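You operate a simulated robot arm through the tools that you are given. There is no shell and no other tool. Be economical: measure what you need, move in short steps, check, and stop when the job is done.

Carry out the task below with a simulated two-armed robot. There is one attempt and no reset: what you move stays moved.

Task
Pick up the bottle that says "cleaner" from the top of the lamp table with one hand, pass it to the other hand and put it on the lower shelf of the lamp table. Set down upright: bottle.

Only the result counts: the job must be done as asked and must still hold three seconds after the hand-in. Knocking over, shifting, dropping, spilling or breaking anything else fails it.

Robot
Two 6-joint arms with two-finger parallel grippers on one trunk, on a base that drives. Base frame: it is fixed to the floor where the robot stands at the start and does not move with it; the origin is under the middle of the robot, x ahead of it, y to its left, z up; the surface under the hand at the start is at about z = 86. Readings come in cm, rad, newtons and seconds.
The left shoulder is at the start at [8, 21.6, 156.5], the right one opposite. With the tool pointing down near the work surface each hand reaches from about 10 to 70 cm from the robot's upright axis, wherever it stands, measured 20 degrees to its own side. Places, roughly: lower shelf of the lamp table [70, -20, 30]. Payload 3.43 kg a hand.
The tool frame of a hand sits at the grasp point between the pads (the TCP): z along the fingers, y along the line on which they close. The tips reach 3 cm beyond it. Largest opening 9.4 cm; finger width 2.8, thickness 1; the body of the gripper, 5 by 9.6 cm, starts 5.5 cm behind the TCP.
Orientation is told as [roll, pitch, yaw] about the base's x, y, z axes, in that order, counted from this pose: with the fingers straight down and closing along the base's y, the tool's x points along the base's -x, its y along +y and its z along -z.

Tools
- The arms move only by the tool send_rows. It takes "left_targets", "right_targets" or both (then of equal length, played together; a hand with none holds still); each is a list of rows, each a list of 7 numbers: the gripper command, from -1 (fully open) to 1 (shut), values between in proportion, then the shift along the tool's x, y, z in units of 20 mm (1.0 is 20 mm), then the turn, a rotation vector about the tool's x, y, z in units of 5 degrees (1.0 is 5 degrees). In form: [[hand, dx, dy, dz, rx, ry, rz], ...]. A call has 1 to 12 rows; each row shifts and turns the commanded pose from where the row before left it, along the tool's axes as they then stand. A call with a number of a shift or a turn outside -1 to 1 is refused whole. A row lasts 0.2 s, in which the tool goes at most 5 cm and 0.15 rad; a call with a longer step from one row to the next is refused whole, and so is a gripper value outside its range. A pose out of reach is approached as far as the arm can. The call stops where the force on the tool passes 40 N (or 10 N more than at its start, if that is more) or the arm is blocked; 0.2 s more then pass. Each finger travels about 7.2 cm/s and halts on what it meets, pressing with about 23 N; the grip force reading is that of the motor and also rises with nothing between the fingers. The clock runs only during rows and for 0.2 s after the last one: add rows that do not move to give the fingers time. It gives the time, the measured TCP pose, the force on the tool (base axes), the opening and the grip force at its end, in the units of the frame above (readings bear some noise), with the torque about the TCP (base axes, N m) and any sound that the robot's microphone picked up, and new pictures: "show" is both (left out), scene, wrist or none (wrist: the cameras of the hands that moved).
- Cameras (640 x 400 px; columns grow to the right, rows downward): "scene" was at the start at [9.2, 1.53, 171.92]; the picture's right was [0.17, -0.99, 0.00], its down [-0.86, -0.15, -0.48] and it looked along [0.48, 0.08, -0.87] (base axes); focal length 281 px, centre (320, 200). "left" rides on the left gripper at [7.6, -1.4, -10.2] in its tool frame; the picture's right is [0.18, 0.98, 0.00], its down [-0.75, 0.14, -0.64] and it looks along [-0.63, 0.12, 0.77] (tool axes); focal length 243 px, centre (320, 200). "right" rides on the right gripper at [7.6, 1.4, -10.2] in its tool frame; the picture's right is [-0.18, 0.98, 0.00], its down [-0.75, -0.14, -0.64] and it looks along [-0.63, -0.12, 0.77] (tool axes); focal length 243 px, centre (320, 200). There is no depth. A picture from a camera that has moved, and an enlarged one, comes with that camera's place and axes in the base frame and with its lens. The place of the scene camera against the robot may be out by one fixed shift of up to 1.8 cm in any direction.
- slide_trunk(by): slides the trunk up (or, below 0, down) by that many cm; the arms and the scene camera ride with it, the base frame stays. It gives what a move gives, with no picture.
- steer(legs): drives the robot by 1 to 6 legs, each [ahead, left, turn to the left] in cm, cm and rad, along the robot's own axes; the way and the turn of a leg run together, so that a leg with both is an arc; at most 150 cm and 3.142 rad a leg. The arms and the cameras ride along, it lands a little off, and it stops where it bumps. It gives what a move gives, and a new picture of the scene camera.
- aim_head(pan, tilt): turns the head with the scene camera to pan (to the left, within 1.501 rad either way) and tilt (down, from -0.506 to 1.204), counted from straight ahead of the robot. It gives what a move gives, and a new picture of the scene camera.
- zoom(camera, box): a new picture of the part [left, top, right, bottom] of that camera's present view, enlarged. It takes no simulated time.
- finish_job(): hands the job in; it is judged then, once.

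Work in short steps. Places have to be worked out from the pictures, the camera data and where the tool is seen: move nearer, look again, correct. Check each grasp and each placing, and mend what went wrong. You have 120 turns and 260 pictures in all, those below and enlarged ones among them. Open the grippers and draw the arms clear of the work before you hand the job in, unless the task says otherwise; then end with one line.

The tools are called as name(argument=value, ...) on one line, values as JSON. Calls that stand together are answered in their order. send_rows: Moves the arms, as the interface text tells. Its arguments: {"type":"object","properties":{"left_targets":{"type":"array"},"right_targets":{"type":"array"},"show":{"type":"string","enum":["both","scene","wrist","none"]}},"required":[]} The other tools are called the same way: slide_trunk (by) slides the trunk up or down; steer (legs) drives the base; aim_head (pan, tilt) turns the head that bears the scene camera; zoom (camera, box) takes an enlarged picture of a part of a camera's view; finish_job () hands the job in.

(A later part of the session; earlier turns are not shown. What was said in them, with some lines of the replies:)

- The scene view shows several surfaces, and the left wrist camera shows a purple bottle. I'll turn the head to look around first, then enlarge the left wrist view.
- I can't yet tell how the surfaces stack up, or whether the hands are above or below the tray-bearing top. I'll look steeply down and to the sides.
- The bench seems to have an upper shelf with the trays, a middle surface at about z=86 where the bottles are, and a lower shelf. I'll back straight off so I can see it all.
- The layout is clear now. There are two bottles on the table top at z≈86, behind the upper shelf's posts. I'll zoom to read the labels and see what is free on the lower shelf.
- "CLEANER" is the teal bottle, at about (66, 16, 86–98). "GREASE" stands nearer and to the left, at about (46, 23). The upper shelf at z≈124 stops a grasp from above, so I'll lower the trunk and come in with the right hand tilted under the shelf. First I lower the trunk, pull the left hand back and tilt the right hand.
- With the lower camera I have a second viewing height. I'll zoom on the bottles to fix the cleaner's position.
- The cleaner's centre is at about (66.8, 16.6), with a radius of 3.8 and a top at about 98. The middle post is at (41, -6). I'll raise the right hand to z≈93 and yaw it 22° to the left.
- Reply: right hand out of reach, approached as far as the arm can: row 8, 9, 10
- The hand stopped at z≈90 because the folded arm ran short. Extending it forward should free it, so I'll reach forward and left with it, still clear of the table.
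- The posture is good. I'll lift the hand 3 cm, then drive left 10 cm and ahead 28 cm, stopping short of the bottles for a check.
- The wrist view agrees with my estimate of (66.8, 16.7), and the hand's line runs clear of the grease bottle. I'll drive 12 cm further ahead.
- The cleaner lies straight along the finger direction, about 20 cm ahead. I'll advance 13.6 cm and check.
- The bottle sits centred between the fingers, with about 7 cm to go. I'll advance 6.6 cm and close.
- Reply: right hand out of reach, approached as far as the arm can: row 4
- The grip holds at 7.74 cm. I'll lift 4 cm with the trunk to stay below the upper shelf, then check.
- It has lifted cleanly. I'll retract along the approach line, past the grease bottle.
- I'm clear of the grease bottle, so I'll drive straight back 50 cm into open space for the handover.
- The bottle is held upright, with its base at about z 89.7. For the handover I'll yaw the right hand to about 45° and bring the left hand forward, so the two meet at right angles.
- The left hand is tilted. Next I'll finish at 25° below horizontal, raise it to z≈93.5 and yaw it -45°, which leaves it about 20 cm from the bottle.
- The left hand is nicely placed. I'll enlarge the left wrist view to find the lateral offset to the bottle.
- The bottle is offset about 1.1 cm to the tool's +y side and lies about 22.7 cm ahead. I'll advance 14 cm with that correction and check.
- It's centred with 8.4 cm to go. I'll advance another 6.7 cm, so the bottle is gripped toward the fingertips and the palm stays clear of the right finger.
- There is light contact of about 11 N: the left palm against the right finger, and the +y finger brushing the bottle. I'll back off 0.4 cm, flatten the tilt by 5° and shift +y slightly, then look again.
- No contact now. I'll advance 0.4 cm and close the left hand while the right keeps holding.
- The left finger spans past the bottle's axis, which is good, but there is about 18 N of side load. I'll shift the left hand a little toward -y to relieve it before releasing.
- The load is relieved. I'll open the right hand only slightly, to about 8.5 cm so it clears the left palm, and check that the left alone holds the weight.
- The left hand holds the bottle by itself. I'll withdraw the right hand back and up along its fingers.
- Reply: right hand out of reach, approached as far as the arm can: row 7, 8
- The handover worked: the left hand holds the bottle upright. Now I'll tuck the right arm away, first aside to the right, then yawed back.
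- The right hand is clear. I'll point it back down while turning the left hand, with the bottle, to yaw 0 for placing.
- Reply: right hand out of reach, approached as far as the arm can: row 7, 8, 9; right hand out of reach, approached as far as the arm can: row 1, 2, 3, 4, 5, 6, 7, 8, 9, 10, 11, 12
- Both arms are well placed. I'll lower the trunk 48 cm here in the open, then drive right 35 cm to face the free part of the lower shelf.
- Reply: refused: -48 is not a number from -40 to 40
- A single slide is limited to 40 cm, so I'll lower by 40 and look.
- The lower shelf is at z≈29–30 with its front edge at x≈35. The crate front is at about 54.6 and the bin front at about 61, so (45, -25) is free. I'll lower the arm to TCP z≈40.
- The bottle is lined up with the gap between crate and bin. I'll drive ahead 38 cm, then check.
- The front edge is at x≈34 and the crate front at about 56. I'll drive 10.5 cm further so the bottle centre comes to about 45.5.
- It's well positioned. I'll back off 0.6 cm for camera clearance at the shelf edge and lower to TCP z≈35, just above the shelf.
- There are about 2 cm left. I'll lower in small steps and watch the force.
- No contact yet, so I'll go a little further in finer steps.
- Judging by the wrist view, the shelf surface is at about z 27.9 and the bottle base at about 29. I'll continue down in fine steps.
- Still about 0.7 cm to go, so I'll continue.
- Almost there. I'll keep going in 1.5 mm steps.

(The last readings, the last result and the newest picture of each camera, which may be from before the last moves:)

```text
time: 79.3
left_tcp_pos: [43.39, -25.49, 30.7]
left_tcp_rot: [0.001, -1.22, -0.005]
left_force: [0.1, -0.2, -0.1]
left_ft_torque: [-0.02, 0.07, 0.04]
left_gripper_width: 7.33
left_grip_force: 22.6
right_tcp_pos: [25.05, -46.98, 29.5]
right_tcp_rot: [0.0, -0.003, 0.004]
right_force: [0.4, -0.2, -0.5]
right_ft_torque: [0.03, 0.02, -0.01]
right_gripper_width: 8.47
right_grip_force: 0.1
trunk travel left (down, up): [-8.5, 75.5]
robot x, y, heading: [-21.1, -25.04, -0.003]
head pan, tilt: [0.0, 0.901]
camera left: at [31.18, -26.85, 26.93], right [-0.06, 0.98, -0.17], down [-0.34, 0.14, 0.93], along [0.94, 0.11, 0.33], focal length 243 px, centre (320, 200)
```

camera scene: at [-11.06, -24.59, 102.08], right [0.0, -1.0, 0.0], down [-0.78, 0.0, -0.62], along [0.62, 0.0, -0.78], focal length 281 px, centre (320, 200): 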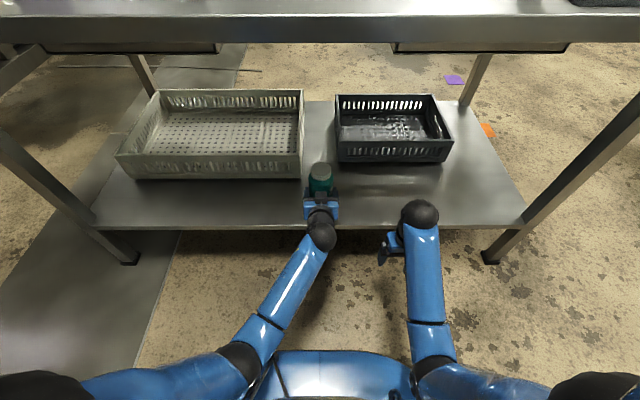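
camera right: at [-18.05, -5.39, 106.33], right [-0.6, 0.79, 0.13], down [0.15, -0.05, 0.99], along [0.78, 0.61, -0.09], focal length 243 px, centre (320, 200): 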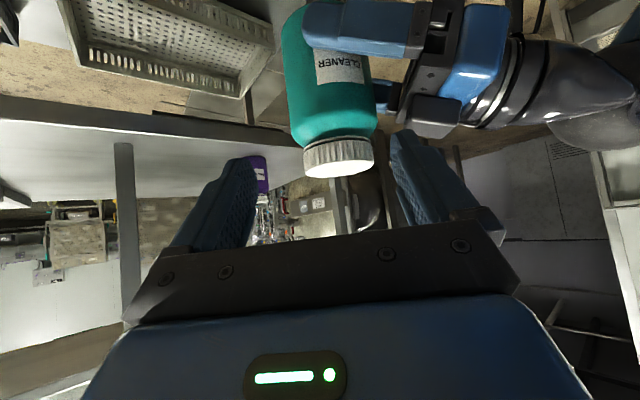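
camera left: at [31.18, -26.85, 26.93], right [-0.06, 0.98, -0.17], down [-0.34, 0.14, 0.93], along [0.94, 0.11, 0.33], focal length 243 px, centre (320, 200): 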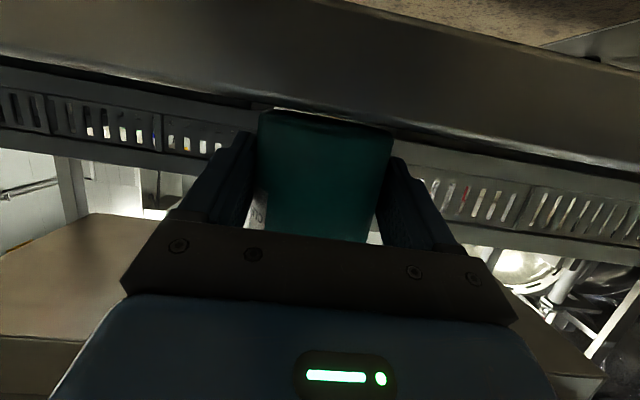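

The shelf surface is now level with the camera at about 26.8, so roughly 0.4 cm remains. I'll continue gently.

send_rows(left_targets=[[1, 0.07, 0, 0.025, 0, 0, 0], [1, 0.07, 0, 0.025, 0, 0, 0], [1, 0, 0, 0, 0, 0, 0]], show="none")

send_rows(left_targets=[[1, 0.07, 0, 0.025, 0, 0, 0], [1, 0, 0, 0, 0, 0, 0]], show="wrist")

```text
time: 80.2
left_tcp_pos: [43.32, -25.33, 30.52]
left_tcp_rot: [0.001, -1.221, -0.005]
left_force: [-1.1, 0.5, 1.4]
left_ft_torque: [-0.01, -0.2, 0.02]
left_gripper_width: 7.31
left_grip_force: 23.0
right_tcp_pos: [25.04, -46.98, 29.71]
right_tcp_rot: [0.001, -0.004, 0.002]
right_force: [-0.6, -0.4, -0.9]
right_ft_torque: [0.01, -0.02, 0.01]
right_gripper_width: 8.46
right_grip_force: 0.0
trunk travel left (down, up): [-8.5, 75.5]
robot x, y, heading: [-21.59, -24.72, -0.005]
head pan, tilt: [0.0, 0.901]
```

```text
time: 80.8
left_tcp_pos: [43.39, -25.33, 30.43]
left_tcp_rot: [0.0, -1.225, -0.006]
left_force: [-3.4, 1.8, 10.2]
left_ft_torque: [0.04, -0.58, 0.1]
left_gripper_width: 7.32
left_grip_force: 23.0
right_tcp_pos: [25.12, -46.92, 29.58]
right_tcp_rot: [0.002, -0.006, 0.004]
right_force: [-0.3, -0.3, -0.1]
right_ft_torque: [0.0, 0.01, -0.02]
right_gripper_width: 8.47
right_grip_force: 0.0
trunk travel left (down, up): [-8.5, 75.5]
robot x, y, heading: [-20.86, -24.96, -0.004]
head pan, tilt: [0.0, 0.901]
camera left: at [31.25, -26.85, 26.74], right [-0.06, 0.98, -0.17], down [-0.35, 0.14, 0.93], along [0.94, 0.11, 0.33], focal length 243 px, centre (320, 200)
```

left: 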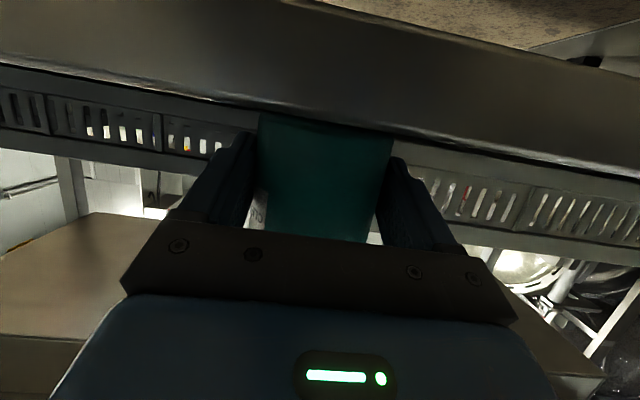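

The base has touched at 10 N. I'll open the left hand gradually and check that the bottle stands.

send_rows(left_targets=[[-0.6, 0, 0, 0, 0, 0, 0], [-0.75, 0, 0, 0, 0, 0, 0], [-0.9, 0, 0, 0, 0, 0, 0], [-0.9, 0, 0, 0, 0, 0, 0], [-0.9, 0, 0, 0, 0, 0, 0]])

zoom(camera="scene", box=[270, 140, 370, 240])

```text
time: 82.0
left_tcp_pos: [43.38, -25.4, 30.24]
left_tcp_rot: [0.004, -1.22, -0.007]
left_force: [0.0, -0.3, 1.2]
left_ft_torque: [0.0, -0.01, 0.04]
left_gripper_width: 8.92
left_grip_force: 0.1
right_tcp_pos: [25.05, -47.0, 29.58]
right_tcp_rot: [0.0, -0.004, 0.005]
right_force: [0.2, -0.1, 0.6]
right_ft_torque: [-0.02, 0.0, 0.0]
right_gripper_width: 8.47
right_grip_force: 0.0
trunk travel left (down, up): [-8.5, 75.5]
robot x, y, heading: [-21.13, -25.23, -0.007]
head pan, tilt: [0.0, 0.901]
camera scene: at [-11.11, -24.59, 102.08], right [0.0, -1.0, 0.0], down [-0.78, 0.0, -0.62], along [0.62, 0.0, -0.78], focal length 281 px, centre (320, 200)
camera left: at [31.2, -26.84, 26.55], right [-0.06, 0.98, -0.17], down [-0.34, 0.14, 0.93], along [0.94, 0.11, 0.33], focal length 243 px, centre (320, 200)
```

scene: 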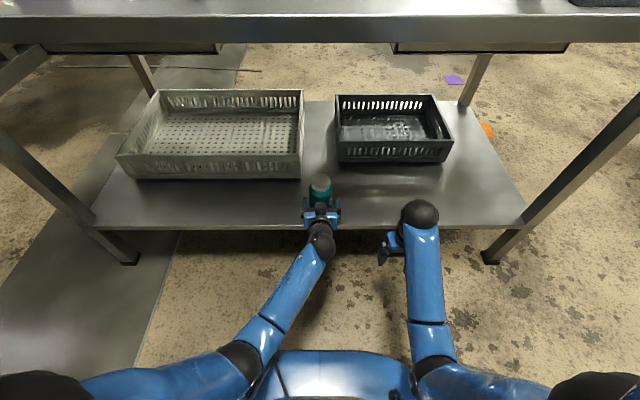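
left: 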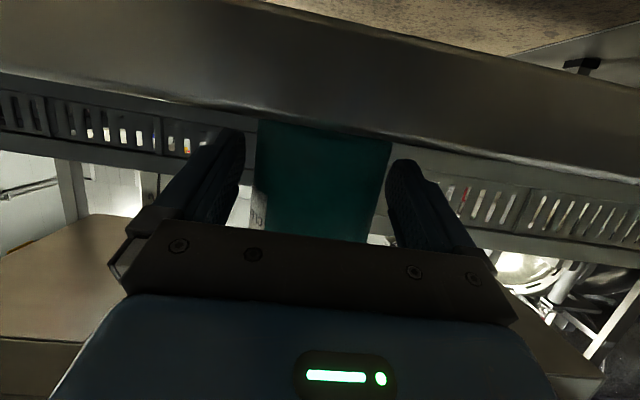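

```text
4.00 times, centred on (320, 190) of scene
camera zoom: at [-11.11, -24.59, 102.08], right [0.0, -1.0, 0.0], down [-0.78, 0.0, -0.62], along [0.62, 0.0, -0.78], focal length 1125 px, centre (320, 240)
```

zoom: 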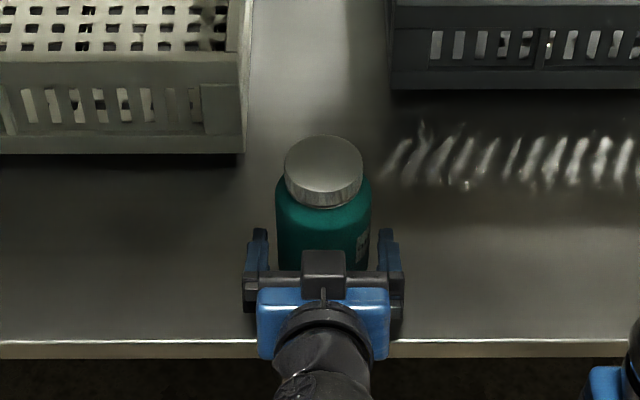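

The bottle stands upright by itself. I'll open fully and draw the hand straight back.

send_rows(left_targets=[[-1, 0, 0, 0, 0, 0, 0], [-1, 0, 0, 0, 0, 0, 0], [-1, 0.171, 0, -0.47, 0, 0, 0], [-1, 0.171, 0, -0.47, 0, 0, 0], [-1, 0.342, 0, -0.94, 0, 0, 0], [-1, 0.342, 0, -0.94, 0, 0, 0], [-1, 0.342, 0, -0.94, 0, 0, 0], [-1, 0.342, 0, -0.94, 0, 0, 0], [-1, 0.342, 0, -0.94, 0, 0, 0]], show="scene")

```text
time: 84.0
left_tcp_pos: [31.34, -25.34, 30.33]
left_tcp_rot: [0.002, -1.222, -0.005]
left_force: [0.2, -0.8, 0.2]
left_ft_torque: [0.0, 0.04, -0.02]
left_gripper_width: 9.41
left_grip_force: 0.0
right_tcp_pos: [24.99, -47.07, 29.63]
right_tcp_rot: [0.0, -0.003, 0.003]
right_force: [0.1, 0.1, -0.3]
right_ft_torque: [0.03, 0.02, 0.0]
right_gripper_width: 8.45
right_grip_force: 0.1
trunk travel left (down, up): [-8.5, 75.5]
robot x, y, heading: [-20.97, -25.12, -0.004]
head pan, tilt: [0.0, 0.901]
camera scene: at [-11.12, -24.59, 102.08], right [0.0, -1.0, 0.0], down [-0.78, 0.0, -0.62], along [0.62, 0.0, -0.78], focal length 281 px, centre (320, 200)
```

scene: 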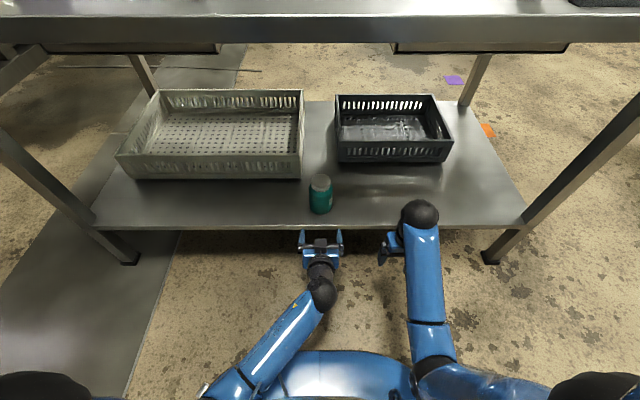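

The bottle stands on the lower shelf and the hand is clear. I'll back the robot off and make a last check.

steer(legs=[[-45, 0, 0]])

aim_head(pan=0, tilt=0.4)

zoom(camera="scene", box=[220, 170, 420, 290])

```text
time: 86.7
left_tcp_pos: [-13.53, -25.19, 30.27]
left_tcp_rot: [0.001, -1.221, -0.002]
left_force: [-0.7, -0.9, 0.2]
left_ft_torque: [-0.02, -0.01, 0.02]
left_gripper_width: 9.36
left_grip_force: 0.0
right_tcp_pos: [-19.85, -46.84, 29.62]
right_tcp_rot: [0.0, -0.006, 0.005]
right_force: [-0.2, 0.8, -0.6]
right_ft_torque: [0.06, 0.03, -0.02]
right_gripper_width: 8.47
right_grip_force: 0.1
trunk travel left (down, up): [-8.5, 75.5]
robot x, y, heading: [-66.33, -24.78, -0.003]
head pan, tilt: [0.0, 0.901]
camera scene: at [-56.02, -24.49, 102.09], right [0.0, -1.0, 0.0], down [-0.78, 0.0, -0.62], along [0.62, 0.0, -0.78], focal length 281 px, centre (320, 200)
```

scene: 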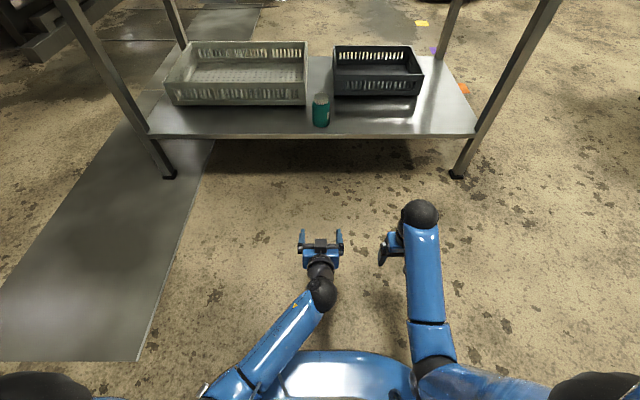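

```text
time: 87.6
left_tcp_pos: [-13.4, -25.21, 30.29]
left_tcp_rot: [0.002, -1.221, -0.003]
left_force: [-0.3, -0.2, 0.3]
left_ft_torque: [0.01, 0.01, 0.01]
left_gripper_width: 9.4
left_grip_force: 0.1
right_tcp_pos: [-19.88, -46.75, 29.61]
right_tcp_rot: [0.0, -0.004, 0.006]
right_force: [-0.4, -0.2, 0.1]
right_ft_torque: [0.02, 0.01, 0.02]
right_gripper_width: 8.49
right_grip_force: 0.0
trunk travel left (down, up): [-8.5, 75.5]
robot x, y, heading: [-66.51, -24.82, 0.001]
head pan, tilt: [0.0, 0.4]
camera scene: at [-54.28, -24.49, 106.38], right [0.0, -1.0, 0.0], down [-0.39, 0.0, -0.92], along [0.92, 0.0, -0.39], focal length 281 px, centre (320, 200)
```

scene: 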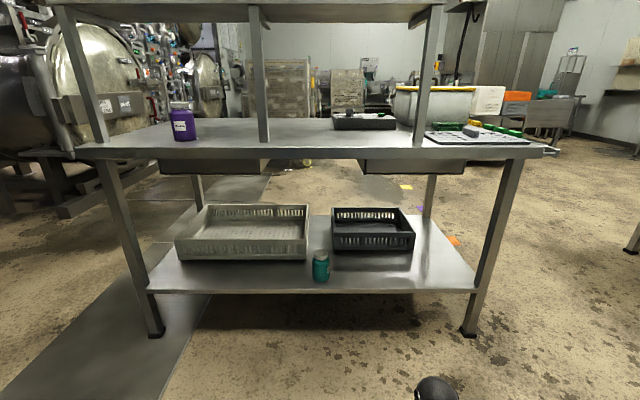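

```text
3.20 times, centred on (320, 230) of scene
camera zoom: at [-54.28, -24.49, 106.38], right [0.0, -1.0, 0.0], down [-0.39, 0.0, -0.92], along [0.92, 0.0, -0.39], focal length 900 px, centre (320, 104)
```

zoom: 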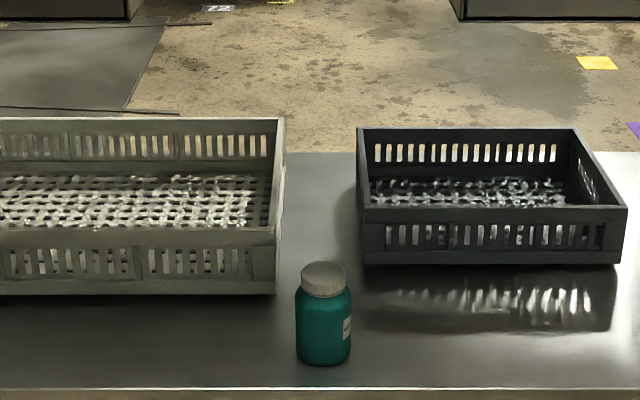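

The cleaner stands upright on the lower shelf and the grease bottle has not moved. I'll open the right hand fully, then hand in.

send_rows(right_targets=[[-1, 0, 0, 0, 0, 0, 0], [-1, 0, 0, 0, 0, 0, 0]], show="none")

finish_job()

```text
time: 88.2
left_tcp_pos: [-13.5, -25.02, 30.18]
left_tcp_rot: [0.002, -1.219, -0.003]
left_force: [-0.2, 0.0, 0.8]
left_ft_torque: [0.01, 0.01, 0.0]
left_gripper_width: 9.38
left_grip_force: 0.1
right_tcp_pos: [-19.74, -46.83, 29.52]
right_tcp_rot: [-0.001, -0.004, 0.006]
right_force: [-0.2, -0.3, 0.4]
right_ft_torque: [0.02, 0.02, 0.01]
right_gripper_width: 9.38
right_grip_force: 0.1
trunk travel left (down, up): [-8.5, 75.5]
robot x, y, heading: [-66.33, -24.51, 0.002]
head pan, tilt: [0.0, 0.4]
```

```text
The job is handed in.
```

The "cleaner" bottle was picked up with the right hand, passed to the left, and now stands upright on the lower shelf of the lamp table; nothing else was seen to move, and the job is handed in.
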